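You operate a simulated robot arm through the tools that you are given. There is no shell and no other tool. Be economical: measure what you need, move in short steps, check, and stop when the job is done.

Carry out the task below with a simulated two-armed robot. There is one attempt and no reset: what you move stays moved.

JOB
The red lever rests off its white marks: centre it with its adjuster knob, then try it.
Fine: slacken its lock nut first and tighten it again before the try; leave the other rods alone.

Only the result counts: the job must be done as asked and must still hold three seconds after the hand-in. Knocking over, shifting, dropping, spilling or breaking anything else fails it.

ROBOT AND FRAMES
Two 7-joint arms with fingered hands on one trunk, on a base that drives. Base frame: it is fixed to the floor where the robot stands at the start and does not move with it; the origin is under the middle of the robot, x ahead of it, y to its left, z up; the surface under the hand at the start is at about z = 0.74. Units: m, degrees, N and s.
The left shoulder is at the start at [0.083, 0.125, 1.257], the right one opposite. With the tool pointing down near the work surface each hand reaches from about 0.1 to 0.78 m from the robot's upright axis, wherever it stands, measured 20 degrees to its own side. Places, roughly: blue adjuster knob [0.7, 0.1, 1.2]; blue lever [0.5, 0, 1.2]; blue lock nut [0.7, 0.1, 1.2]; green adjuster knob [0.7, 0.1, 1.1]; green lever [0.6, 0, 1.1]; green lock nut [0.7, 0.1, 1.1]; red adjuster knob [0.7, 0.1, 1]; red lever [0.6, 0, 1]; red lock nut [0.7, 0.1, 1]; white adjuster knob [0.7, 0.1, 1.2]; white lever [0.6, 0, 1.2]; white lock nut [0.7, 0.1, 1.3]; yellow adjuster knob [0.7, 0.1, 1]; yellow lever [0.5, 0, 1]; yellow lock nut [0.7, 0.1, 1.1]. Payload 3.7 kg a hand.
The tool frame of a hand sits at the grasp point between the pads (the TCP): z along the fingers, y along the line on which they close. The tips reach 0.025 m beyond it. The gripper opens to 0.088 m. The gripper's body begins 0.029 m behind the TCP. The gripper is a hand of 5 fingers: y runs from the thumb to the fingers, the wrist lies at [-0.013, -0.097, -0.162] in the tool frame, and closing takes about 1.5 s.
Orientation is that of the tool frame in the base frame, as [roll, pitch, yaw] about the fixed x, y, z axes, in that order (R = Rz(yaw) Ry(pitch) Rx(roll)). With the fingers straight down and the wrist toward the robot, the tool's x, y and z point along [0, 1, 0], [1, 0, 0] and [0, 0, -1] of the base frame.

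CONTROLS
- The arms move only by the tool apply_moves. It takes "left_rows", "right_rows" or both (then of equal length, played together; a hand with none holds still); each is a list of rows, each a list of 6 numbers: the shift along the base's x, y, z in cm, then the turn, a rotation vector about the base's x, y, z in degrees. In form: [[x, y, z, wx, wy, wz], ...]. A call has 1 to 12 rows; each row shifts and turns the commanded pose from where the row before left it. "left_claw" and "right_claw" are, for a hand that has rows, the gripper command, from -1 (fully open) to 1 (shut), values between in proportion, set as the call begins (left out, the last holds). Rows are played at 5 a second. More than 0.05 m and 8.6 degrees between two rows, or a gripper value outside its range, and nothing of the call is played. A pose out of reach is approached as far as the arm can. The call stops where the force on the tool passes 40 N (or 10 N more than at its start, if that is more) or the arm is blocked; 0.2 s more then pass. Each finger travels about 0.045 m/s and halts on what it meets, pressing with about 26 N; the grip force reading is that of the motor and also rises with nothing between the fingers. The clock runs only during rows and for 0.2 s after the last one: add rows that do not move to give the fingers time. The reply holds the time, the measured pose of the TCP, the force on the tool along the base axes, the opening and the grip force, in the units named above and with some noise, with the torque about the TCP (base axes, N m) and any sound that the robot's microphone picked up, and new pictures: "pictures" is both (left out), scene, wrist or none (wrist: the cameras of the hands that moved).
- Cameras (640 x 400 px; columns grow to the right, rows downward): "scene" is now at [0.1705, 0.0216, 1.4305]; the picture's right is [0.23, -0.97, 0.00], its down [-0.24, -0.06, -0.97] and it looks along [0.94, 0.23, -0.24] (base axes); focal length 214 px, centre (320, 200). "left" rides on the left gripper at [-0.059, -0.079, -0.105] in its tool frame; the picture's right is [-0.73, -0.32, 0.61], its down [0.62, -0.68, 0.38] and it looks along [0.29, 0.66, 0.70] (tool axes); focal length 234 px, centre (320, 200). "right" rides on the right gripper at [0.059, -0.079, -0.105] in its tool frame; the picture's right is [-0.73, 0.32, -0.61], its down [-0.62, -0.68, 0.38] and it looks along [-0.29, 0.66, 0.70] (tool axes); focal length 234 px, centre (320, 200). There is no depth. A picture from a camera that has moved, and an enlarged one, comes with that camera's place and axes in the base frame and with its lens.
- lift_body(by): slides the trunk up (or, below 0, down) by that many m; the arms and the scene camera ride with it, the base frame stays. It gives what a move gives, with no picture.
- steer(legs): drives the robot by 1 to 6 legs, each [ahead, left, turn to the left] in m, m and degrees, along the robot's own axes; the way and the turn of a leg run together, so that a leg with both is an arc; at most 1.5 m and 180 degrees a leg. The arms and the cameras ride along, it lands a little off, and it stops where it bumps. It gives what a move gives, and a new picture of the scene camera.
- finger_targets(index, middle, ring, little, thumb_bend, thumb_turn, hand): sets how far each is bent, from 0 (flat) to 100 (curled in); at 30 the hand is open as for a grip, at 70 the pads meet at the TCP. One left out holds its place. A second passes; each finger stops where it meets its share of the squeeze, and holds until it gets a number again. A gripper value or a shape takes the hand back. It gives what a move gives, with no picture; readings hold the bend of each and the force on index, middle, ring, little, thumb and palm. thumb_turn goes from beside the hand (0) to across from the fingers (100), as for a grip.
- preshape(shape, hand): the hand has 5 fingers and takes this shape, open, in about a second: jaw (thumb against the fingers, like two jaws); tri (thumb and two fingers); tip (a fingertip pinch); poke (one finger out to press); point (the index stretched); flat (the hand flat); cup (the hand cupped); fist (a fist). The gripper value then closes the fingers along that shape, each until it touches; the sizes above hold for jaw. It gives what a move gives, with no picture.
- head_to(pan, tilt): turns the head with the scene camera to pan (to the left, within 80 degrees either way) and tilt (down, from -29 to 69), counted from straight ahead of the robot. It gives what a move gives, and a new picture of the scene camera.
- close_up(camera, box): a new picture of the part [left, top, right, bottom] of that camera's present view, enlarged. It takes no simulated time.
- job_done(): hands the job in; it is judged then, once.

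Go step by step. Nothing tells you exact positions but the pictures and the camera data: compare them with the known pose of the tool, close in by small moves and look again before you grip or let go. The budget is 120 turns and 260 pictures, counting those below and the enlarged ones. Unless the task says otherwise, let go and move clear before handing in, and close with one line.

The tools are called after "Call:" as a command line: name --argument value ..., lists and objects as JSON in quotes. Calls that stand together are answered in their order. apply_moves: Moves the arms, as the interface text tells. Its arguments: {"type":"object","properties":{"left_rows":{"type":"array","items":{"type":"array","items":{"type":"number"}}},"left_claw":{"type":"number"},"right_rows":{"type":"array","items":{"type":"array","items":{"type":"number"}}},"right_claw":{"type":"number"},"pictures":{"type":"string","enum":["both","scene","wrist","none"]}},"required":[]} The other tools are called the same way: lift_body (by) slides the trunk up or down; preshape (shape, hand) gives the hand a shape; finger_targets (index, middle, ring, little, thumb_bend, thumb_turn, hand) moves the fingers one by one; steer (legs) drives the base; head_to (pan, tilt) turns the head that bears the scene camera; close_up (camera, box) takes an enlarged picture of a part of a camera's view; job_done () hands the job in.

At the start:

```text
t: 0.0
left_position: [0.4377, 0.2365, 1.4555]
left_ee_rot: [180.0, -0.1, 90.1]
left_ft_force: [0.0, 0.4, 0.1]
left_moment: [0.03, -0.01, 0.02]
left_finger_gap: 0.0874
left_grasp_force: 0.0
left_shape: jaw
left_bend: [30.0, 30.0, 30.0, 30.0, 30.0, 98.0]
left_finger forces: [0.0, 0.1, 0.0, 0.0, 0.0, 0.0]
right_position: [0.4821, -0.0787, 1.4995]
right_ee_rot: [180.0, 0.0, 90.0]
right_ft_force: [-0.1, 1.4, 0.8]
right_moment: [-0.01, -0.02, 0.02]
right_finger_gap: 0.0875
right_grasp_force: 0.2
right_shape: jaw
right_bend: [30.0, 30.0, 30.0, 30.0, 30.0, 98.0]
right_finger forces: [0.1, 0.1, 0.0, 0.1, 0.0, 0.0]
trunk travel left (down, up): [-0.275, 0.14]
robot x, y, heading: [0.0016, -0.0007, 0.1]
head pan, tilt: [13.5, 14.1]
```

scene: 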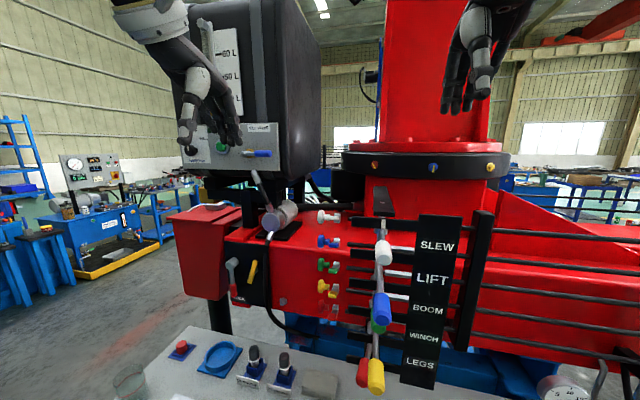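
right: 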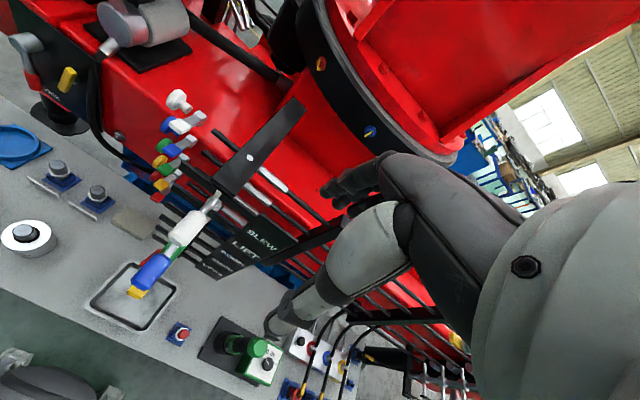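
left: 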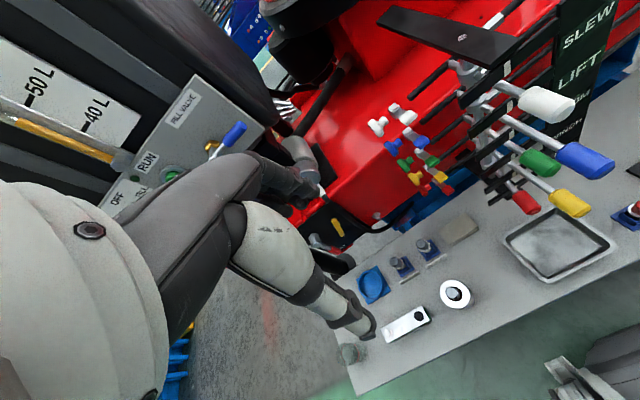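

I see a crane valve bank with five coloured levers and, to their left, knob/nut pairs in each colour. I will zoom in first.

Call:
close_up --camera "scene" --box '[270, 190, 470, 400]'

Call:
close_up --camera "left" --box '[350, 60, 630, 235]'

Call:
close_up --camera "scene" --box '[290, 265, 390, 335]'

```text
1.90 times, centred on (370, 295) of scene
camera zoom: at [0.1705, 0.0216, 1.4305], right [0.23, -0.97, 0.0], down [-0.24, -0.06, -0.97], along [0.94, 0.23, -0.24], focal length 408 px, centre (225, 19)
```

zoom: 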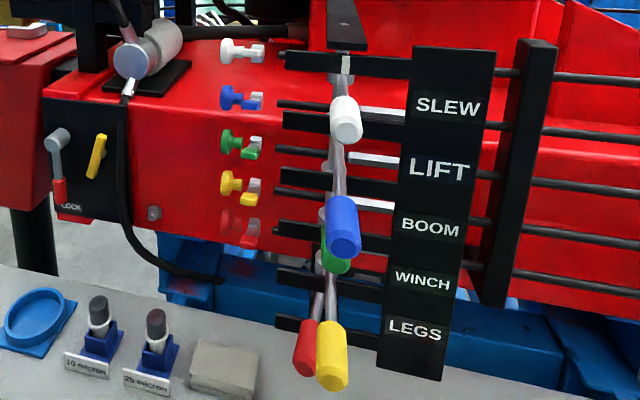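

```text
2.29 times, centred on (490, 148) of left
camera zoom: at [0.3571, 0.1766, 1.561], right [-0.32, -0.73, -0.61], down [-0.68, 0.62, -0.38], along [0.66, 0.29, -0.7], focal length 535 px, centre (-69, 320)
```

zoom: 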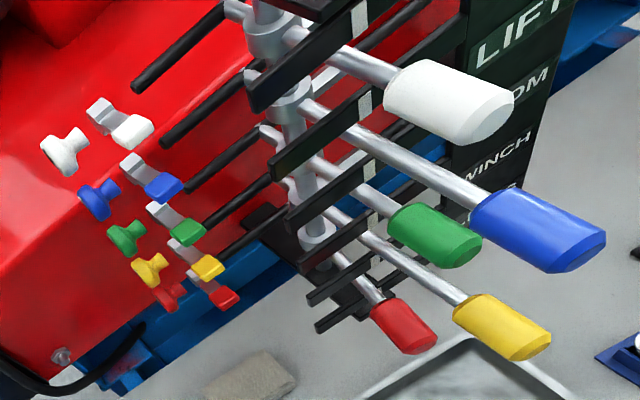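

```text
5.71 times, centred on (340, 300) of scene
camera zoom: at [0.1705, 0.0216, 1.4305], right [0.23, -0.97, 0.0], down [-0.24, -0.06, -0.97], along [0.94, 0.23, -0.24], focal length 1226 px, centre (206, -371)
```

zoom: 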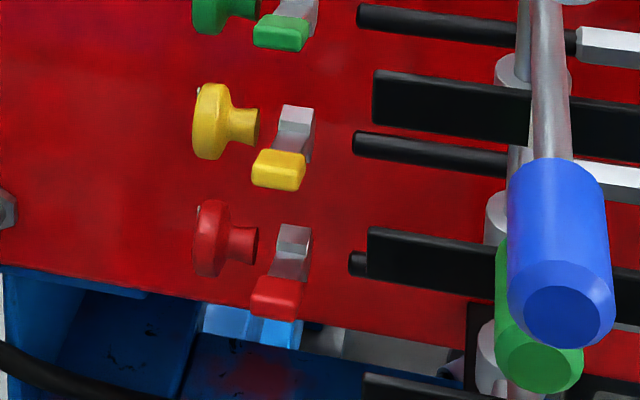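

Red knob triangulates to about (0.695, 0.14, 0.976) and its nut tab tip to about (0.64, 0.10, 0.99). I clear the right arm sideways, then lower the trunk for a level view.

Call:
apply_moves --right_rows '[[0, -5, 0, 0, 0, 0], [0, -5, 0, 0, 0, 0], [0, -5, 0, 0, 0, 0], [-3, -4, 0, 0, 0, 0], [-3, -4, 0, 0, 0, 0]]' --left_rows '[[0, 3, 0, 0, 0, 0], [0, 3, 0, 0, 0, 0], [-2, 3, 0, 0, 0, 0], [-2, 0, 0, 0, 0, 0], [-2, 0, 0, 0, 0, 0]]' --pictures "none"

Call:
lift_body --by -0.2

Call:
head_to --pan 5 --tilt 24

Call:
close_up --camera "scene" --box '[250, 90, 450, 215]'

```text
t: 1.2
left_position: [0.3756, 0.3259, 1.4573]
left_ee_rot: [179.9, 0.0, 90.0]
left_ft_force: [1.1, -1.4, -0.1]
left_moment: [0.01, 0.02, -0.01]
left_finger_gap: 0.0877
left_grasp_force: 0.1
left_shape: jaw
left_bend: [30.0, 30.0, 30.0, 30.0, 30.0, 98.0]
left_finger forces: [0.1, 0.1, 0.1, 0.1, 0.0, 0.0]
right_position: [0.4211, -0.3096, 1.5006]
right_ee_rot: [180.0, 0.0, 89.9]
right_ft_force: [-0.2, 0.2, 0.4]
right_moment: [-0.06, 0.01, 0.0]
right_finger_gap: 0.0876
right_grasp_force: 0.1
right_shape: jaw
right_bend: [30.0, 30.0, 30.0, 30.0, 30.0, 98.0]
right_finger forces: [0.0, 0.1, 0.0, 0.0, 0.0, 0.0]
trunk travel left (down, up): [-0.275, 0.14]
robot x, y, heading: [-0.0028, 0.0011, 0.3]
head pan, tilt: [13.5, 14.1]
```

```text
t: 3.4
left_position: [0.3753, 0.3256, 1.2572]
left_ee_rot: [179.9, 0.0, 90.2]
left_ft_force: [-0.1, 0.8, -0.1]
left_moment: [-0.01, -0.03, 0.02]
left_finger_gap: 0.0875
left_grasp_force: 0.0
left_shape: jaw
left_bend: [30.0, 30.0, 30.0, 30.0, 30.0, 98.0]
left_finger forces: [0.0, 0.0, 0.0, 0.0, 0.0, 0.0]
right_position: [0.6068, -0.3091, 1.1492]
right_ee_rot: [-155.3, 0.0, 90.1]
right_ft_force: [0.7, 0.7, 0.2]
right_moment: [-0.02, 0.0, 0.05]
right_finger_gap: 0.088
right_grasp_force: 0.1
right_shape: jaw
right_bend: [30.0, 30.0, 30.0, 30.0, 30.0, 98.0]
right_finger forces: [0.0, 0.1, 0.0, 0.0, 0.0, 0.0]
trunk travel left (down, up): [-0.075, 0.34]
robot x, y, heading: [-0.0, -0.0001, -0.1]
head pan, tilt: [13.5, 14.1]
```

```text
t: 4.1
left_position: [0.3764, 0.3257, 1.2558]
left_ee_rot: [-180.0, 0.0, 90.1]
left_ft_force: [0.2, -0.3, -0.2]
left_moment: [-0.01, -0.02, 0.0]
left_finger_gap: 0.0879
left_grasp_force: 0.1
left_shape: jaw
left_bend: [30.0, 30.0, 30.0, 30.0, 30.0, 98.0]
left_finger forces: [0.0, 0.1, 0.1, 0.0, 0.0, 0.0]
right_position: [0.6067, -0.3086, 1.1475]
right_ee_rot: [-155.2, -0.1, 90.0]
right_ft_force: [0.6, -0.3, 0.8]
right_moment: [-0.02, -0.02, 0.01]
right_finger_gap: 0.0881
right_grasp_force: 0.1
right_shape: jaw
right_bend: [30.0, 30.0, 30.0, 30.0, 30.0, 98.0]
right_finger forces: [0.1, 0.0, 0.1, 0.1, 0.1, 0.0]
trunk travel left (down, up): [-0.075, 0.34]
robot x, y, heading: [-0.0013, 0.0032, -0.1]
head pan, tilt: [5.0, 24.0]
camera scene: at [0.3733, 0.0078, 1.1906], right [0.09, -1.0, 0.0], down [-0.4, -0.04, -0.91], along [0.91, 0.08, -0.41], focal length 214 px, centre (320, 200)
```

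scene: 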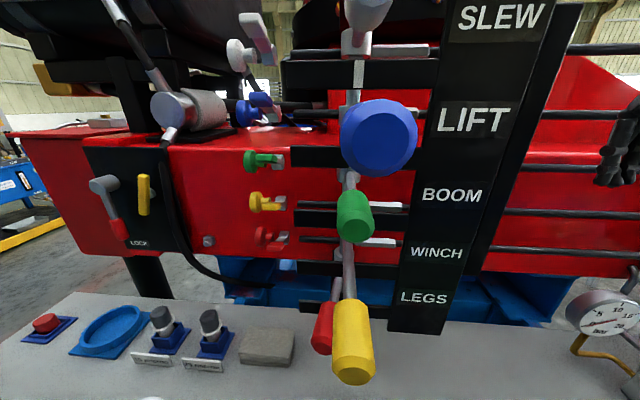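

```text
3.20 times, centred on (350, 152) of scene
camera zoom: at [0.3733, 0.0078, 1.1906], right [0.09, -1.0, 0.0], down [-0.4, -0.04, -0.91], along [0.91, 0.08, -0.41], focal length 686 px, centre (224, 352)
```

zoom: 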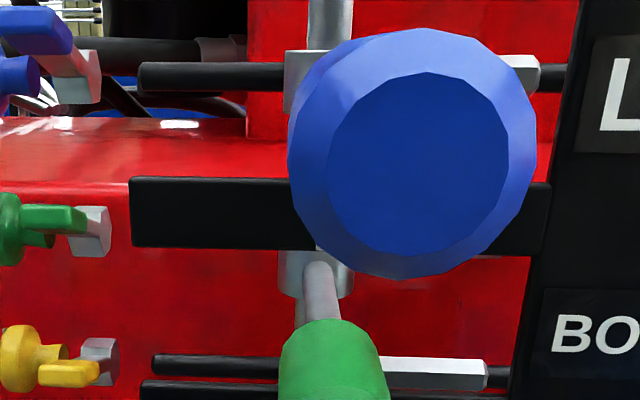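

The torso leans forward as it lowers, so the camera is now close. I zoom in on the red parts.

Call:
close_up --camera "scene" --box '[230, 210, 330, 273]'

Call:
close_up --camera "scene" --box '[280, 240, 440, 340]'

Call:
close_up --camera "left" --box '[0, 0, 640, 400]'

Call:
close_up --camera "right" --box '[0, 0, 640, 400]'

```text
6.35 times, centred on (280, 242) of scene
camera zoom: at [0.3733, 0.0078, 1.1906], right [0.09, -1.0, 0.0], down [-0.4, -0.04, -0.91], along [0.91, 0.08, -0.41], focal length 1362 px, centre (574, -64)
```

zoom: 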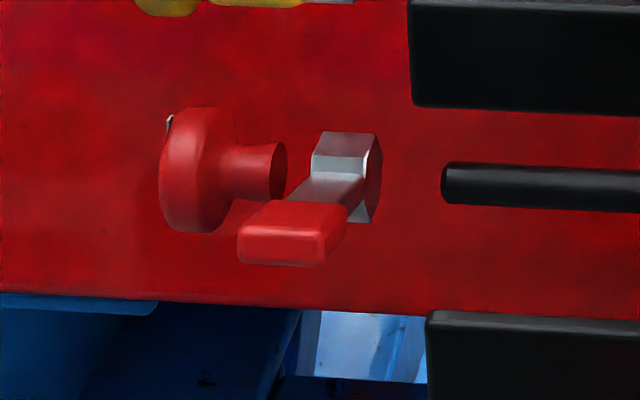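

```text
4.00 times, centred on (360, 290) of scene
camera zoom: at [0.3733, 0.0078, 1.1906], right [0.09, -1.0, 0.0], down [-0.4, -0.04, -0.91], along [0.91, 0.08, -0.41], focal length 858 px, centre (160, -160)
```

zoom: 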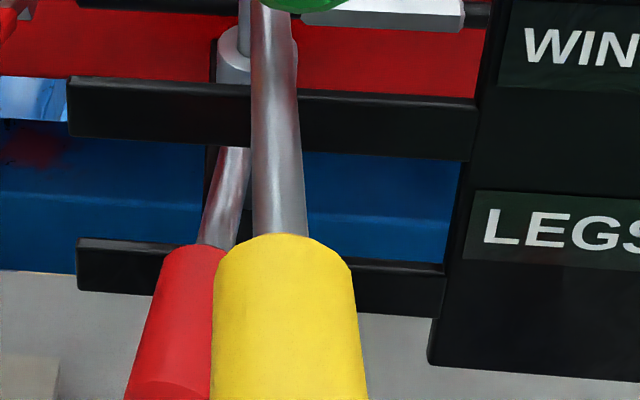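

```text
1.00 times, centred on (320, 200) of left (not enlarged: the box is as wide or as high as the picture)
camera zoom: at [0.2972, 0.2666, 1.3609], right [-0.32, -0.73, -0.61], down [-0.68, 0.62, -0.38], along [0.66, 0.29, -0.7], focal length 234 px, centre (320, 200)
```

zoom: 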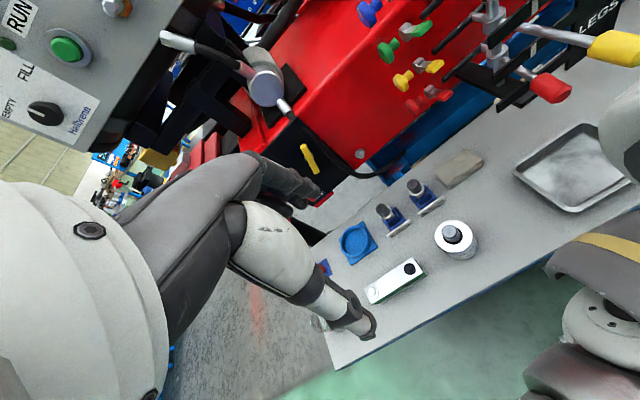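

```text
1.00 times, centred on (320, 200) of right (not enlarged: the box is as wide or as high as the picture)
camera zoom: at [0.5795, -0.2513, 1.2745], right [0.55, -0.73, 0.42], down [-0.78, -0.62, -0.06], along [0.3, -0.29, -0.91], focal length 234 px, centre (320, 200)
```

zoom: 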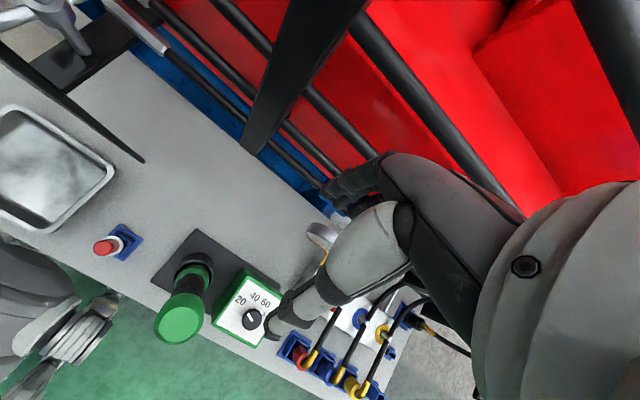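

The nut's axis lies along y near x 0.69, z 0.975, with its tab pointing at the robot. I raise the trunk again so the shoulder is further back.

Call:
lift_body --by 0.2

Call:
apply_moves --left_rows '[[0, 0, -4, 0, -8, 0], [0, 0, -4, 0, -8, 0], [0, 0, -4, 0, -8, 0], [0, 0, -4, 0, -8, 0], [0, 0, -4, 0, -8, 0], [0, 0, -4, 0, -8, 0], [0, 0, -4, 0, -8, 0], [0, 0, -4, 0, -4, 0], [0, -3, -4, 0, 0, 0], [0, -3, -4, 0, 0, 0], [0, -3, -3, 0, 0, 0]]' --pictures "none"

Call:
head_to --pan 10 --tilt 28

Call:
close_up --camera "left" --box '[0, 0, 640, 400]'

```text
t: 6.2
left_position: [0.3795, 0.3254, 1.4554]
left_ee_rot: [-179.9, 0.1, 90.2]
left_ft_force: [1.1, 0.1, -0.7]
left_moment: [0.0, -0.02, 0.0]
left_finger_gap: 0.0878
left_grasp_force: 0.0
left_shape: jaw
left_bend: [30.0, 30.0, 30.0, 30.0, 30.0, 98.0]
left_finger forces: [0.0, 0.1, 0.0, 0.1, 0.1, 0.0]
right_position: [0.6084, -0.3085, 1.3457]
right_ee_rot: [-155.1, 0.0, 89.9]
right_ft_force: [0.8, 0.1, -0.3]
right_moment: [-0.01, 0.01, 0.01]
right_finger_gap: 0.0878
right_grasp_force: 0.0
right_shape: jaw
right_bend: [30.0, 30.0, 30.0, 30.0, 30.0, 98.0]
right_finger forces: [0.0, 0.0, 0.1, 0.0, 0.1, 0.1]
trunk travel left (down, up): [-0.275, 0.14]
robot x, y, heading: [-0.0012, -0.0031, -0.1]
head pan, tilt: [5.0, 24.0]
```

```text
t: 8.7
left_position: [0.4248, 0.2943, 1.054]
left_ee_rot: [119.9, 0.0, 90.1]
left_ft_force: [-0.7, -0.2, 0.9]
left_moment: [-0.01, 0.03, 0.02]
left_finger_gap: 0.0875
left_grasp_force: 0.1
left_shape: jaw
left_bend: [30.0, 30.0, 30.0, 30.0, 30.0, 98.0]
left_finger forces: [0.0, 0.0, 0.0, 0.0, 0.1, 0.0]
left hand out of reach, approached as far as the arm can: row 4, 5, 6
right_position: [0.607, -0.3096, 1.3461]
right_ee_rot: [-155.2, 0.1, 90.0]
right_ft_force: [0.6, -0.7, -0.6]
right_moment: [0.04, 0.01, -0.01]
right_finger_gap: 0.0877
right_grasp_force: 0.0
right_shape: jaw
right_bend: [30.0, 30.0, 30.0, 30.0, 30.0, 98.0]
right_finger forces: [0.1, 0.1, 0.0, 0.0, 0.0, 0.0]
trunk travel left (down, up): [-0.275, 0.14]
robot x, y, heading: [-0.0017, 0.001, 0.1]
head pan, tilt: [5.0, 24.0]
```

```text
t: 9.3
left_position: [0.4246, 0.2957, 1.0539]
left_ee_rot: [120.0, 0.1, 90.0]
left_ft_force: [0.5, -0.4, -0.5]
left_moment: [-0.02, 0.01, -0.01]
left_finger_gap: 0.0878
left_grasp_force: 0.1
left_shape: jaw
left_bend: [30.0, 30.0, 30.0, 30.0, 30.0, 98.0]
left_finger forces: [0.1, 0.1, 0.1, 0.0, 0.0, 0.0]
right_position: [0.6073, -0.3093, 1.3472]
right_ee_rot: [-155.2, 0.0, 89.9]
right_ft_force: [0.1, -0.3, 0.2]
right_moment: [-0.04, -0.01, 0.0]
right_finger_gap: 0.0877
right_grasp_force: 0.1
right_shape: jaw
right_bend: [30.0, 30.0, 30.0, 30.0, 30.0, 98.0]
right_finger forces: [0.0, 0.0, 0.0, 0.1, 0.0, 0.1]
trunk travel left (down, up): [-0.275, 0.14]
robot x, y, heading: [0.0008, -0.0033, -0.3]
head pan, tilt: [10.0, 28.0]
camera scene: at [0.1695, 0.0156, 1.4081], right [0.17, -0.98, 0.0], down [-0.46, -0.08, -0.88], along [0.87, 0.15, -0.47], focal length 214 px, centre (320, 200)
```

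scene: 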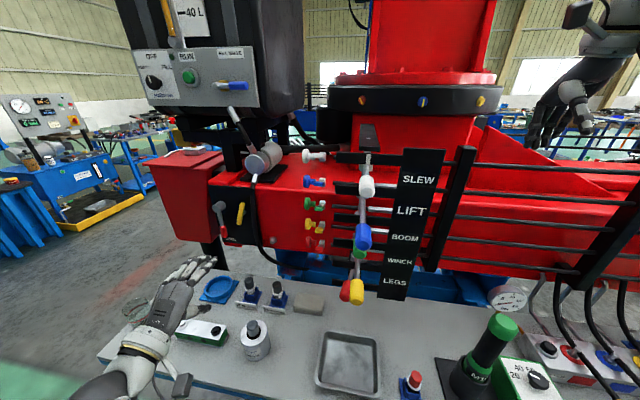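

```text
1.00 times, centred on (320, 200) of left (not enlarged: the box is as wide or as high as the picture)
camera zoom: at [0.293, 0.2359, 1.0393], right [0.36, -0.73, -0.58], down [-0.01, 0.62, -0.78], along [0.93, 0.29, 0.22], focal length 234 px, centre (320, 200)
```

zoom: 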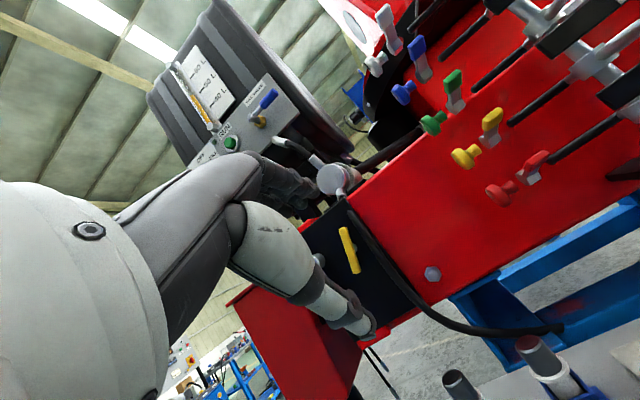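

The left hand now points forward and slightly down, clear of everything. I bring it toward the tab in stages.

Call:
apply_moves --left_rows '[[2, -3, 0, 0, 0, 0], [2, -3, 0, 0, 0, 0], [2, -3, 0, 0, 0, 0], [2, -3, 0, 0, 0, 0], [0, 0, 0, 0, 0, 0]]' --pictures "both"

```text
t: 10.5
left_position: [0.5056, 0.1765, 1.0558]
left_ee_rot: [119.9, 0.1, 90.1]
left_ft_force: [-0.2, -0.2, -0.1]
left_moment: [-0.02, 0.02, 0.01]
left_finger_gap: 0.0877
left_grasp_force: 0.0
left_shape: jaw
left_bend: [30.0, 30.0, 30.0, 30.0, 30.0, 98.0]
left_finger forces: [0.1, 0.0, 0.1, 0.1, 0.0, 0.1]
right_position: [0.6065, -0.3084, 1.347]
right_ee_rot: [-155.3, 0.1, 90.1]
right_ft_force: [0.9, 0.7, 0.1]
right_moment: [0.01, 0.0, -0.01]
right_finger_gap: 0.0877
right_grasp_force: 0.1
right_shape: jaw
right_bend: [30.0, 30.0, 30.0, 30.0, 30.0, 98.0]
right_finger forces: [0.0, 0.0, 0.0, 0.0, 0.0, 0.1]
trunk travel left (down, up): [-0.275, 0.14]
robot x, y, heading: [-0.0003, 0.0022, -0.1]
head pan, tilt: [10.0, 28.0]
camera scene: at [0.1692, 0.016, 1.4081], right [0.17, -0.98, 0.0], down [-0.46, -0.08, -0.88], along [0.87, 0.15, -0.47], focal length 214 px, centre (320, 200)
camera left: at [0.3734, 0.1157, 1.0395], right [0.37, -0.73, -0.58], down [-0.01, 0.62, -0.78], along [0.93, 0.29, 0.22], focal length 234 px, centre (320, 200)
```

scene: 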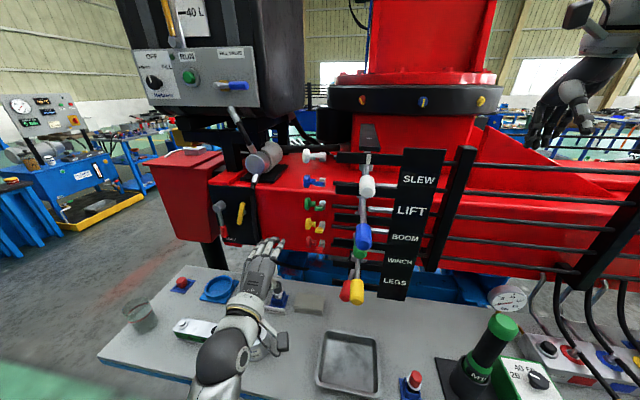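
left: 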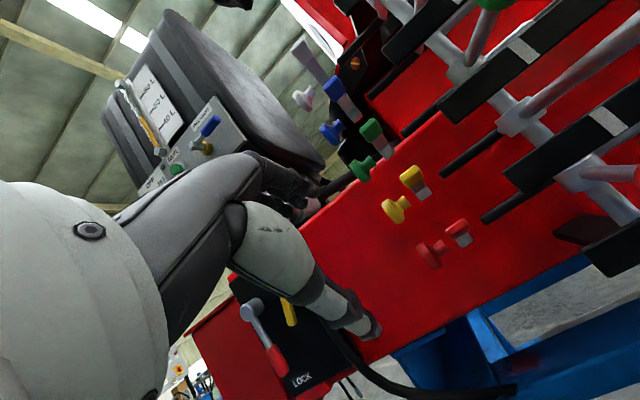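

Tab confirmed near (0.645, 0.10, 0.987). I half-close the hand and move to a standoff in front of it.

Call:
apply_moves --left_rows '[[1, -3, -1, 0, 0, 0], [1, -2.5, -1, 0, 0, 0], [1, -2.5, -1, 0, 0, 0], [2, 0, -1, 0, 0, 0], [2, 0, -1, 0, 0, 0], [0, 0, 0, 0, 0, 0]]' --left_claw 0.0 --pictures "both"

Call:
close_up --camera "scene" --box '[260, 180, 420, 310]'

```text
t: 11.9
left_position: [0.5708, 0.1035, 0.995]
left_ee_rot: [120.7, -2.4, 89.8]
left_ft_force: [-0.4, -0.5, 0.5]
left_moment: [0.03, 0.0, -0.01]
left_finger_gap: 0.0445
left_grasp_force: 0.1
left_shape: jaw
left_bend: [74.0, 44.0, 41.0, 41.0, 69.0, 100.0]
left_finger forces: [0.1, 0.0, 0.1, 0.1, 0.0, 0.0]
right_position: [0.6063, -0.3089, 1.3478]
right_ee_rot: [-155.2, 0.0, 90.1]
right_ft_force: [-0.4, 0.5, 0.0]
right_moment: [0.0, -0.01, -0.04]
right_finger_gap: 0.0877
right_grasp_force: 0.0
right_shape: jaw
right_bend: [30.0, 30.0, 30.0, 30.0, 30.0, 98.0]
right_finger forces: [0.1, 0.0, 0.0, 0.0, 0.0, 0.1]
trunk travel left (down, up): [-0.275, 0.14]
robot x, y, heading: [-0.0021, -0.0012, 0.2]
head pan, tilt: [10.0, 28.0]
camera scene: at [0.1692, 0.0156, 1.4081], right [0.17, -0.98, 0.0], down [-0.46, -0.08, -0.88], along [0.87, 0.15, -0.47], focal length 214 px, centre (320, 200)
camera left: at [0.4385, 0.045, 0.9782], right [0.35, -0.7, -0.62], down [-0.01, 0.66, -0.75], along [0.94, 0.28, 0.22], focal length 234 px, centre (320, 200)
```

scene: 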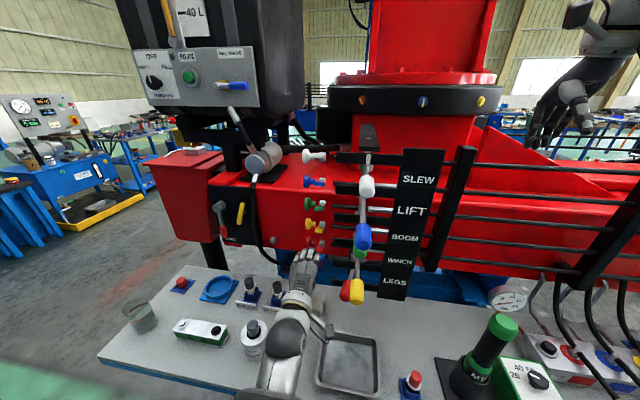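
left: 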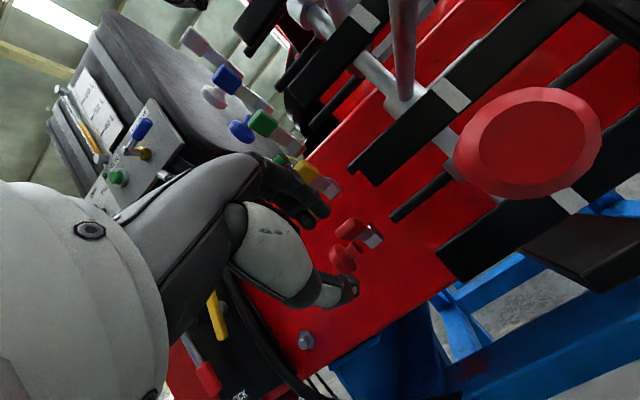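

```text
3.08 times, centred on (340, 245) of scene
camera zoom: at [0.1692, 0.0156, 1.4081], right [0.17, -0.98, 0.0], down [-0.46, -0.08, -0.88], along [0.87, 0.15, -0.47], focal length 660 px, centre (258, 62)
```

zoom: 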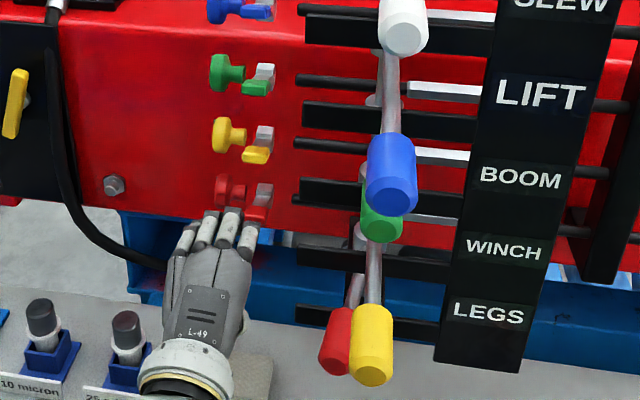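

The hand is below/before the tab with the index nearest. I shift slightly right and move in so the tab enters between fingers and thumb.

Call:
apply_moves --left_rows '[[1, -1, 0, 0, 0, 0], [1.5, 0, 0, 0, 0, 0], [1.5, 0, -0.4, 0, 0, 0], [0, 0, 0, 0, 0, 0]]' --pictures "wrist"

Call:
close_up --camera "scene" --box '[280, 210, 360, 270]'

Call:
close_up --camera "left" --box '[200, 130, 440, 330]'

```text
t: 12.9
left_position: [0.6158, 0.0845, 1.0037]
left_ee_rot: [119.7, 0.4, 90.1]
left_ft_force: [-0.4, 0.1, 0.2]
left_moment: [0.01, 0.0, 0.0]
left_finger_gap: 0.0442
left_grasp_force: 0.2
left_shape: jaw
left_bend: [74.0, 45.0, 41.0, 41.0, 69.0, 100.0]
left_finger forces: [0.1, 0.1, 0.0, 0.1, 0.0, 0.0]
right_position: [0.6063, -0.3089, 1.3471]
right_ee_rot: [-155.2, -0.1, 89.9]
right_ft_force: [-0.1, 0.7, 0.9]
right_moment: [0.01, -0.03, 0.01]
right_finger_gap: 0.0878
right_grasp_force: 0.0
right_shape: jaw
right_bend: [30.0, 30.0, 30.0, 30.0, 30.0, 98.0]
right_finger forces: [0.1, 0.0, 0.0, 0.0, 0.0, 0.0]
trunk travel left (down, up): [-0.275, 0.14]
robot x, y, heading: [0.0012, 0.0017, 0.1]
head pan, tilt: [10.0, 28.0]
camera left: at [0.4849, 0.0249, 0.9882], right [0.37, -0.73, -0.58], down [-0.01, 0.62, -0.79], along [0.93, 0.29, 0.22], focal length 234 px, centre (320, 200)
```

left: 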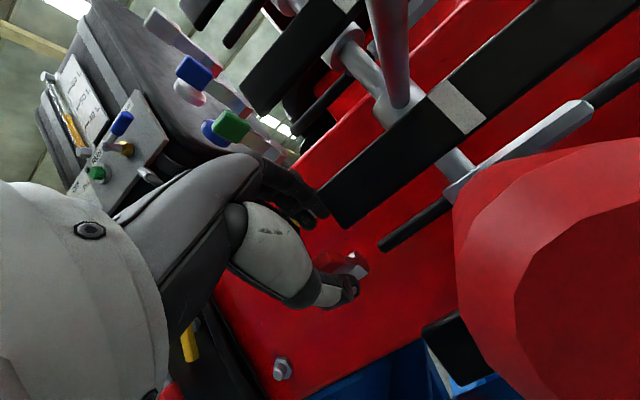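

```text
6.67 times, centred on (320, 240) of scene
camera zoom: at [0.1692, 0.0157, 1.4081], right [0.17, -0.98, 0.0], down [-0.46, -0.08, -0.88], along [0.87, 0.15, -0.47], focal length 1430 px, centre (320, -67)
```

zoom: 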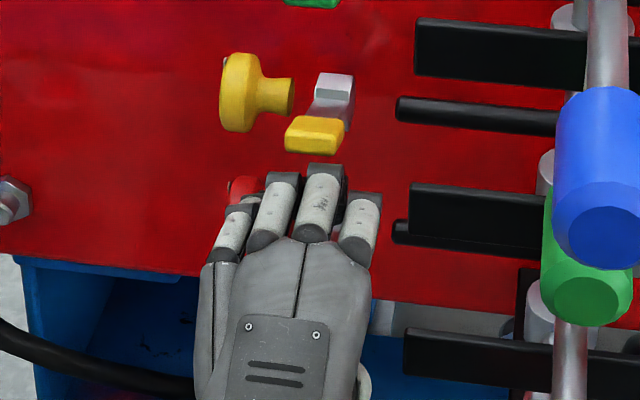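

```text
2.00 times, centred on (320, 230) of left
camera zoom: at [0.4849, 0.0249, 0.9882], right [0.37, -0.73, -0.58], down [-0.01, 0.62, -0.79], along [0.93, 0.29, 0.22], focal length 468 px, centre (320, 140)
```

zoom: 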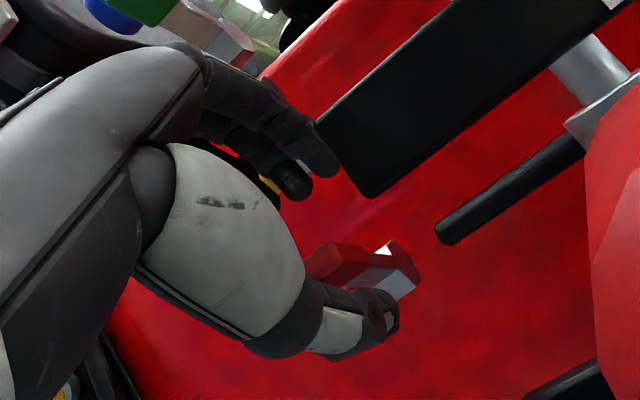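

The thumb is under the tab and the fingers are over it. I press down gently in small steps, watching force and sound.

Call:
apply_moves --left_rows '[[0.5, 0, -0.7, 0, 0, 0], [0, 0, -0.7, 0, 0, 0], [0, 0, -0.6, 0, 0, 0], [0, 0, -0.5, 0, 0, 0], [0, 0, -0.5, 0, 0, 0], [0, 0, 0, 0, 0, 0]]' --pictures "wrist"

Call:
close_up --camera "left" --box '[200, 130, 440, 330]'

```text
t: 14.3
left_position: [0.6207, 0.0844, 0.9719]
left_ee_rot: [119.9, 0.1, 90.0]
left_ft_force: [-0.4, 0.0, 1.1]
left_moment: [-0.02, -0.04, 0.06]
left_finger_gap: 0.0447
left_grasp_force: 0.0
left_shape: jaw
left_bend: [74.0, 43.0, 41.0, 41.0, 69.0, 100.0]
left_finger forces: [0.1, 1.2, 0.1, 0.0, 0.0, 0.1]
right_position: [0.6081, -0.3092, 1.3463]
right_ee_rot: [-155.3, 0.0, 90.0]
right_ft_force: [0.2, 0.6, 0.3]
right_moment: [0.02, 0.0, 0.02]
right_finger_gap: 0.0877
right_grasp_force: 0.0
right_shape: jaw
right_bend: [30.0, 30.0, 30.0, 30.0, 30.0, 98.0]
right_finger forces: [0.1, 0.0, 0.1, 0.0, 0.1, 0.0]
trunk travel left (down, up): [-0.275, 0.14]
robot x, y, heading: [0.0004, 0.0009, 0.0]
head pan, tilt: [10.0, 28.0]
camera left: at [0.4882, 0.0253, 0.9559], right [0.37, -0.73, -0.58], down [-0.01, 0.62, -0.78], along [0.93, 0.29, 0.22], focal length 234 px, centre (320, 200)
```

left: 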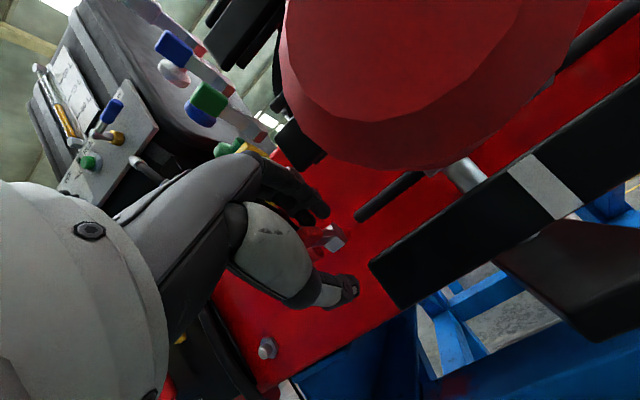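

```text
2.00 times, centred on (320, 230) of left
camera zoom: at [0.4882, 0.0253, 0.9559], right [0.37, -0.73, -0.58], down [-0.01, 0.62, -0.78], along [0.93, 0.29, 0.22], focal length 468 px, centre (320, 140)
```

zoom: 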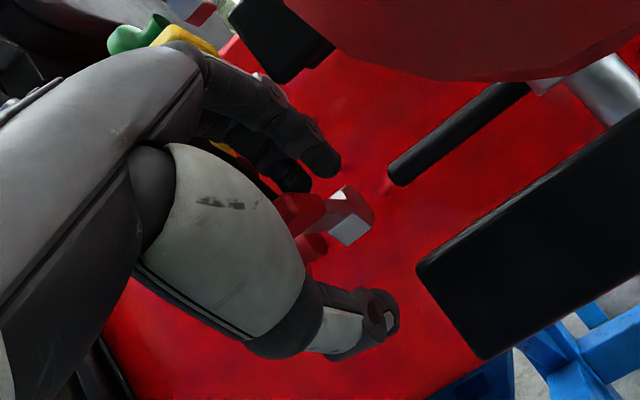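

The middle finger is just touching the tab. I keep pressing down.

Call:
apply_moves --left_rows '[[0, 0, -0.4, 0, 0, 0], [0, 0, -0.4, 0, 0, 0], [0, 0, -0.4, 0, 0, 0], [0, 0, -0.4, 0, 0, 0], [0, 0, 0, 0, 0, 0]]' --pictures "wrist"

Call:
close_up --camera "left" --box '[200, 130, 440, 330]'

```text
t: 15.5
left_position: [0.6198, 0.0838, 0.956]
left_ee_rot: [119.9, 0.1, 90.1]
left_ft_force: [-1.5, 0.0, 1.6]
left_moment: [0.0, -0.07, 0.02]
left_finger_gap: 0.0447
left_grasp_force: 0.0
left_shape: jaw
left_bend: [74.0, 44.0, 41.0, 41.0, 69.0, 100.0]
left_finger forces: [0.0, 1.4, 0.0, 0.0, 0.1, 0.0]
right_position: [0.6073, -0.3093, 1.3479]
right_ee_rot: [-155.1, 0.0, 90.0]
right_ft_force: [0.1, 0.1, 0.2]
right_moment: [-0.01, -0.01, 0.02]
right_finger_gap: 0.0876
right_grasp_force: 0.0
right_shape: jaw
right_bend: [30.0, 30.0, 30.0, 30.0, 30.0, 98.0]
right_finger forces: [0.0, 0.0, 0.0, 0.0, 0.0, 0.0]
trunk travel left (down, up): [-0.275, 0.14]
robot x, y, heading: [0.0018, 0.0011, 0.0]
head pan, tilt: [10.0, 28.0]
camera left: at [0.4887, 0.0251, 0.9404], right [0.37, -0.73, -0.58], down [-0.01, 0.62, -0.78], along [0.93, 0.29, 0.22], focal length 234 px, centre (320, 200)
```

left: 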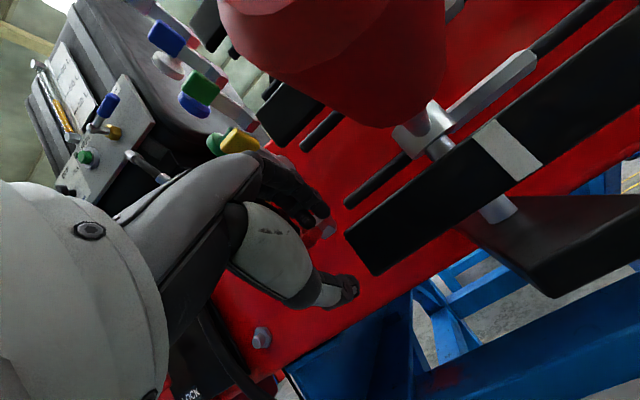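

```text
2.00 times, centred on (320, 230) of left
camera zoom: at [0.4887, 0.0251, 0.9404], right [0.37, -0.73, -0.58], down [-0.01, 0.62, -0.78], along [0.93, 0.29, 0.22], focal length 468 px, centre (320, 140)
```

zoom: 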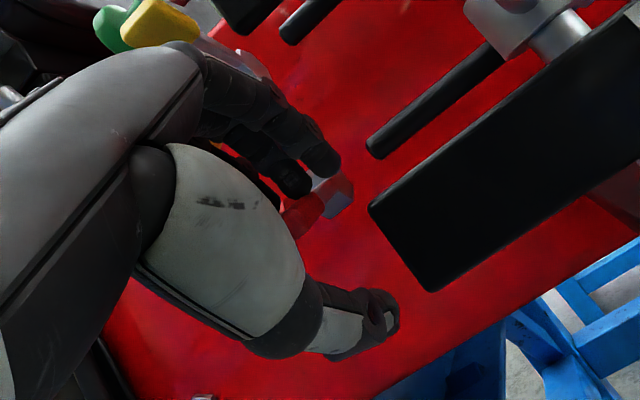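

The tab yields easily downward, so that is the slackening direction. I continue pushing it down.

Call:
apply_moves --left_rows '[[0, 0, -0.6, 0, 0, 0], [0, 0, -0.6, 0, 0, 0], [0, 0, -0.6, 0, 0, 0], [0, 0, -0.6, 0, 0, 0], [0, 0, -0.6, 0, 0, 0], [0, 0, 0, 0, 0, 0]]' --pictures "wrist"

Call:
close_up --camera "left" --box '[200, 130, 440, 330]'

Call:
close_up --camera "scene" --box '[280, 210, 360, 270]'

```text
t: 16.9
left_position: [0.617, 0.0845, 0.9326]
left_ee_rot: [118.8, 0.0, 90.3]
left_ft_force: [-20.8, -1.4, 25.1]
left_moment: [0.45, -1.5, 0.26]
left_finger_gap: 0.0513
left_grasp_force: 0.0
left_shape: jaw
left_bend: [74.0, 30.0, 28.0, 41.0, 69.0, 100.0]
left_finger forces: [0.0, 17.9, 12.2, 0.1, 0.1, 0.0]
right_position: [0.6014, -0.3094, 1.3489]
right_ee_rot: [-155.5, 0.0, 90.0]
right_ft_force: [-0.6, -0.1, 0.2]
right_moment: [-0.06, -0.01, -0.03]
right_finger_gap: 0.0877
right_grasp_force: 0.1
right_shape: jaw
right_bend: [30.0, 30.0, 30.0, 30.0, 30.0, 98.0]
right_finger forces: [0.1, 0.0, 0.0, 0.0, 0.1, 0.0]
trunk travel left (down, up): [-0.275, 0.14]
robot x, y, heading: [0.0005, 0.0008, -0.1]
head pan, tilt: [10.0, 28.0]
camera left: at [0.4852, 0.0249, 0.9148], right [0.38, -0.73, -0.58], down [0.0, 0.62, -0.78], along [0.93, 0.29, 0.24], focal length 234 px, centre (320, 200)
```

left: 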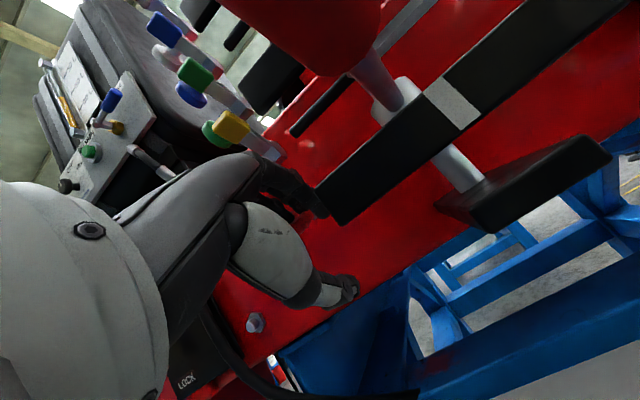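

```text
2.00 times, centred on (320, 230) of left
camera zoom: at [0.4852, 0.0249, 0.9148], right [0.38, -0.73, -0.58], down [0.0, 0.62, -0.78], along [0.93, 0.29, 0.24], focal length 468 px, centre (320, 140)
```

zoom: 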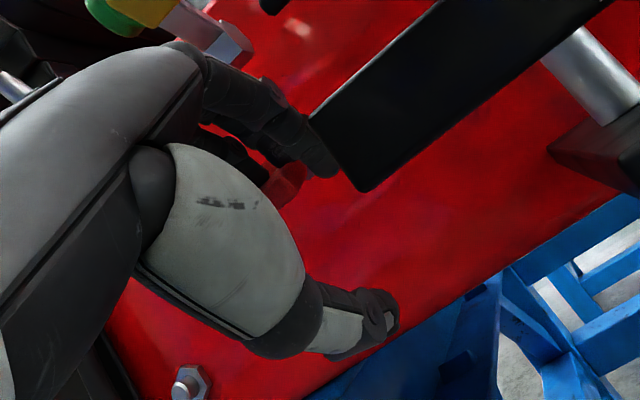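

```text
6.67 times, centred on (320, 240) of scene
camera zoom: at [0.1638, 0.0149, 1.409], right [0.17, -0.98, 0.0], down [-0.46, -0.08, -0.88], along [0.87, 0.15, -0.47], focal length 1430 px, centre (320, -67)
```

zoom: 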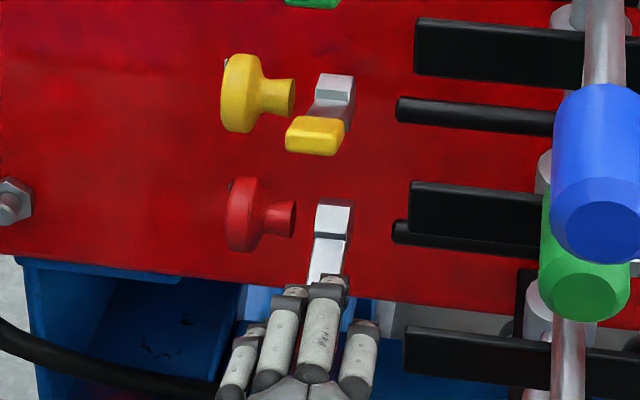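

The tab has swung well down and now resists, so it looks like the end of its slack travel. I back off and look.

Call:
apply_moves --left_rows '[[-0.5, 0, 0.6, 0, 0, 0], [-3, 0, 0.5, 0, 0, 0], [-4, 1, 0, 0, 0, 0], [-3, 3, 0, 0, 0, 0], [0, 4, 0, 0, 0, 0], [0, 4, 0, 0, 0, 0], [0, 0, 0, 0, 0, 0]]' --left_claw -1 --pictures "wrist"

Call:
close_up --camera "scene" --box '[280, 210, 380, 310]'

Call:
close_up --camera "left" --box '[360, 130, 640, 330]'

```text
t: 17.7
left_position: [0.6138, 0.0923, 1.025]
left_ee_rot: [110.7, 1.0, 90.3]
left_ft_force: [-14.6, -0.7, -23.7]
left_moment: [-0.15, 0.0, 0.12]
left_finger_gap: 0.0724
left_grasp_force: 0.1
left_shape: jaw
left_bend: [30.0, 54.0, 32.0, 30.0, 30.0, 98.0]
left_finger forces: [1.1, 26.9, 1.4, 0.0, 0.1, 0.0]
right_position: [0.6057, -0.3087, 1.3459]
right_ee_rot: [-155.1, 0.0, 90.0]
right_ft_force: [-0.4, -1.2, 0.8]
right_moment: [0.0, -0.06, -0.02]
right_finger_gap: 0.0874
right_grasp_force: 0.0
right_shape: jaw
right_bend: [30.0, 30.0, 30.0, 30.0, 30.0, 98.0]
right_finger forces: [0.0, 0.1, 0.1, 0.0, 0.0, 0.1]
trunk travel left (down, up): [-0.275, 0.14]
robot x, y, heading: [0.0008, 0.0002, 0.3]
head pan, tilt: [10.0, 28.0]
stopped in row 4 (left hand): the arm was blocked; the commanded pose is now the measured one
camera left: at [0.4863, 0.0314, 0.9892], right [0.46, -0.73, -0.5], down [0.11, 0.61, -0.78], along [0.88, 0.3, 0.36], focal length 234 px, centre (320, 200)
```

left: 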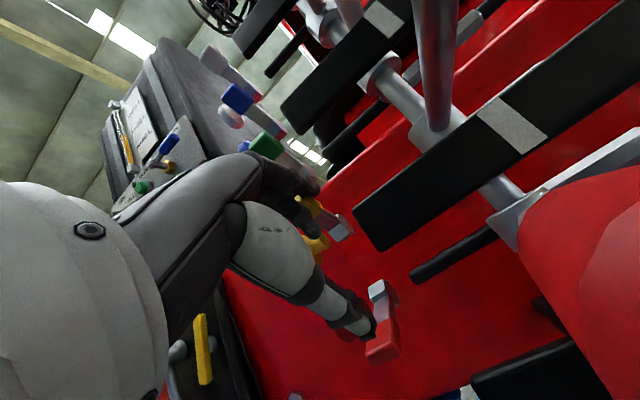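

```text
4.00 times, centred on (330, 260) of scene
camera zoom: at [0.1691, 0.0158, 1.4076], right [0.17, -0.98, 0.0], down [-0.46, -0.08, -0.88], along [0.87, 0.15, -0.47], focal length 858 px, centre (280, -40)
```

zoom: 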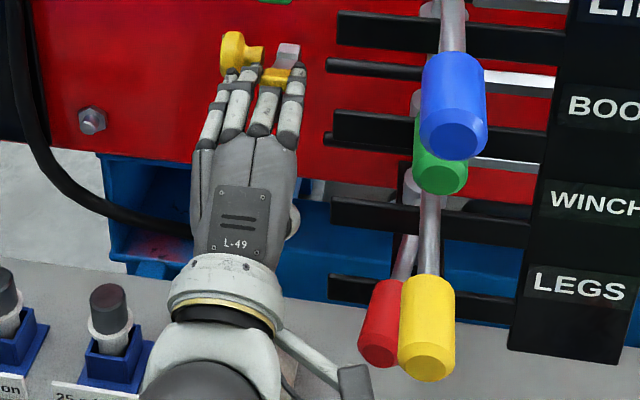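

```text
2.00 times, centred on (500, 230) of left
camera zoom: at [0.4863, 0.0314, 0.9892], right [0.46, -0.73, -0.5], down [0.11, 0.61, -0.78], along [0.88, 0.3, 0.36], focal length 468 px, centre (-40, 140)
```

zoom: 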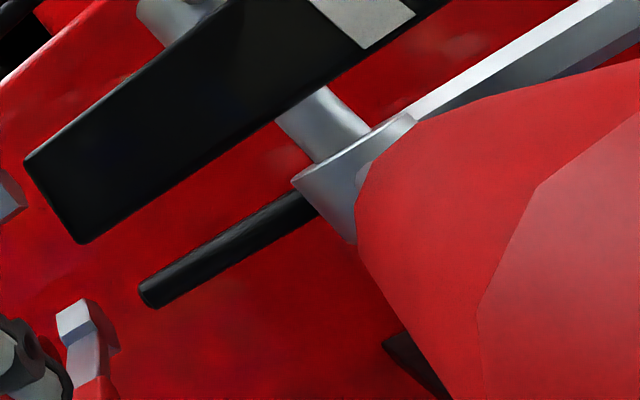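

The hand rode upward instead of back and its fingers now press up under the yellow tab (tightening sense). I ease straight down a little to relieve it.

Call:
apply_moves --left_rows '[[0, 0, -0.7, 0, 0, 0], [0, 0, -0.7, 0, 0, 0], [0, 0, -0.5, 0, 0, 0], [0, 0, 0, 0, 0, 0]]' --left_claw -0.5 --pictures "wrist"

Call:
close_up --camera "scene" --box '[280, 190, 360, 250]'

```text
t: 18.7
left_position: [0.6112, 0.0919, 1.0077]
left_ee_rot: [110.2, 0.8, 90.1]
left_ft_force: [-0.4, -0.7, -2.4]
left_moment: [-0.02, 0.03, -0.03]
left_finger_gap: 0.0646
left_grasp_force: 0.0
left_shape: jaw
left_bend: [27.0, 38.0, 32.0, 34.0, 54.0, 99.0]
left_finger forces: [0.0, 2.3, 0.1, 0.0, 0.0, 0.0]
right_position: [0.6071, -0.3096, 1.3478]
right_ee_rot: [-155.3, 0.0, 90.0]
right_ft_force: [0.0, 0.4, 0.7]
right_moment: [0.02, 0.03, -0.03]
right_finger_gap: 0.0877
right_grasp_force: 0.1
right_shape: jaw
right_bend: [30.0, 30.0, 30.0, 30.0, 30.0, 98.0]
right_finger forces: [0.0, 0.0, 0.1, 0.0, 0.0, 0.0]
trunk travel left (down, up): [-0.275, 0.14]
robot x, y, heading: [0.0006, 0.0004, -0.1]
head pan, tilt: [10.0, 28.0]
camera left: at [0.4854, 0.0318, 0.9717], right [0.46, -0.73, -0.5], down [0.12, 0.61, -0.78], along [0.88, 0.3, 0.37], focal length 234 px, centre (320, 200)
```

left: 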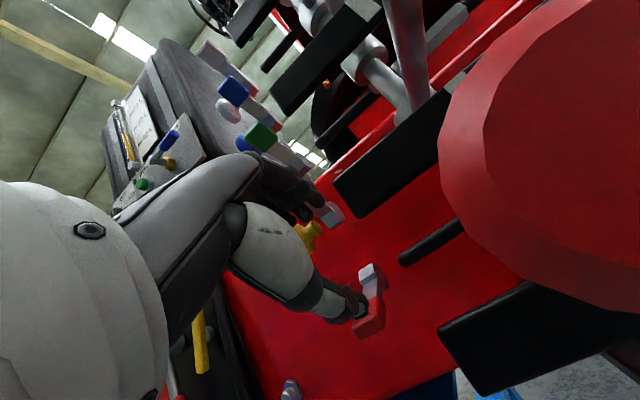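

```text
6.67 times, centred on (320, 220) of scene
camera zoom: at [0.1696, 0.0154, 1.4081], right [0.17, -0.98, 0.0], down [-0.46, -0.08, -0.88], along [0.87, 0.15, -0.47], focal length 1430 px, centre (320, 67)
```

zoom: 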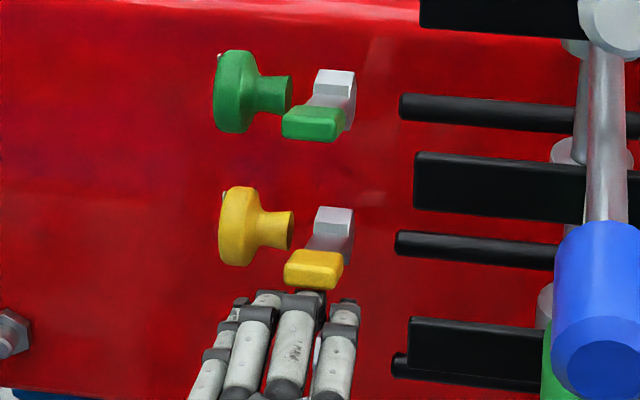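

Yellow looks unchanged and the load is gone. I lower a touch more and back straight out slowly.

Call:
apply_moves --left_rows '[[0, 0, -0.6, 0, 0, 0], [-1, 0, 0, 0, 0, 0], [-1, 0, 0, 0, 0, 0], [-1, 0, 0, 0, 0, 0], [0, 0, 0, 0, 0, 0]]' --pictures "wrist"

```text
t: 19.9
left_position: [0.586, 0.0947, 1.009]
left_ee_rot: [109.4, 0.1, 90.2]
left_ft_force: [0.2, -0.2, 0.0]
left_moment: [-0.03, 0.0, 0.01]
left_finger_gap: 0.0663
left_grasp_force: 0.1
left_shape: jaw
left_bend: [27.0, 36.0, 32.0, 34.0, 54.0, 99.0]
left_finger forces: [0.0, 0.0, 0.0, 0.0, 0.1, 0.0]
right_position: [0.6077, -0.3104, 1.3462]
right_ee_rot: [-155.2, -0.1, 90.0]
right_ft_force: [0.4, 0.4, -1.0]
right_moment: [0.01, 0.03, 0.0]
right_finger_gap: 0.0879
right_grasp_force: 0.1
right_shape: jaw
right_bend: [30.0, 30.0, 30.0, 30.0, 30.0, 98.0]
right_finger forces: [0.1, 0.1, 0.0, 0.0, 0.1, 0.0]
trunk travel left (down, up): [-0.275, 0.14]
robot x, y, heading: [0.0007, 0.0017, 0.2]
head pan, tilt: [10.0, 28.0]
camera left: at [0.4594, 0.0351, 0.969], right [0.47, -0.72, -0.5], down [0.13, 0.62, -0.77], along [0.87, 0.29, 0.39], focal length 234 px, centre (320, 200)
```

left: 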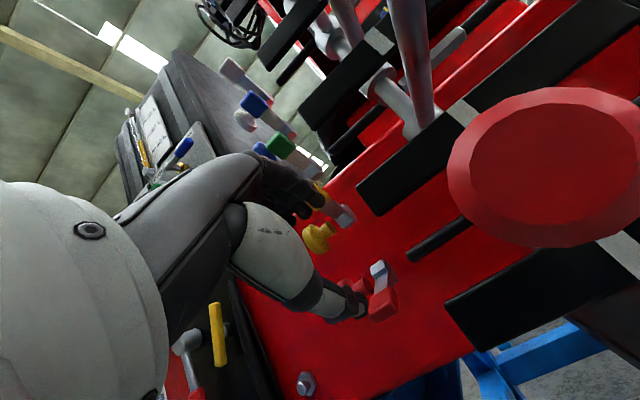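

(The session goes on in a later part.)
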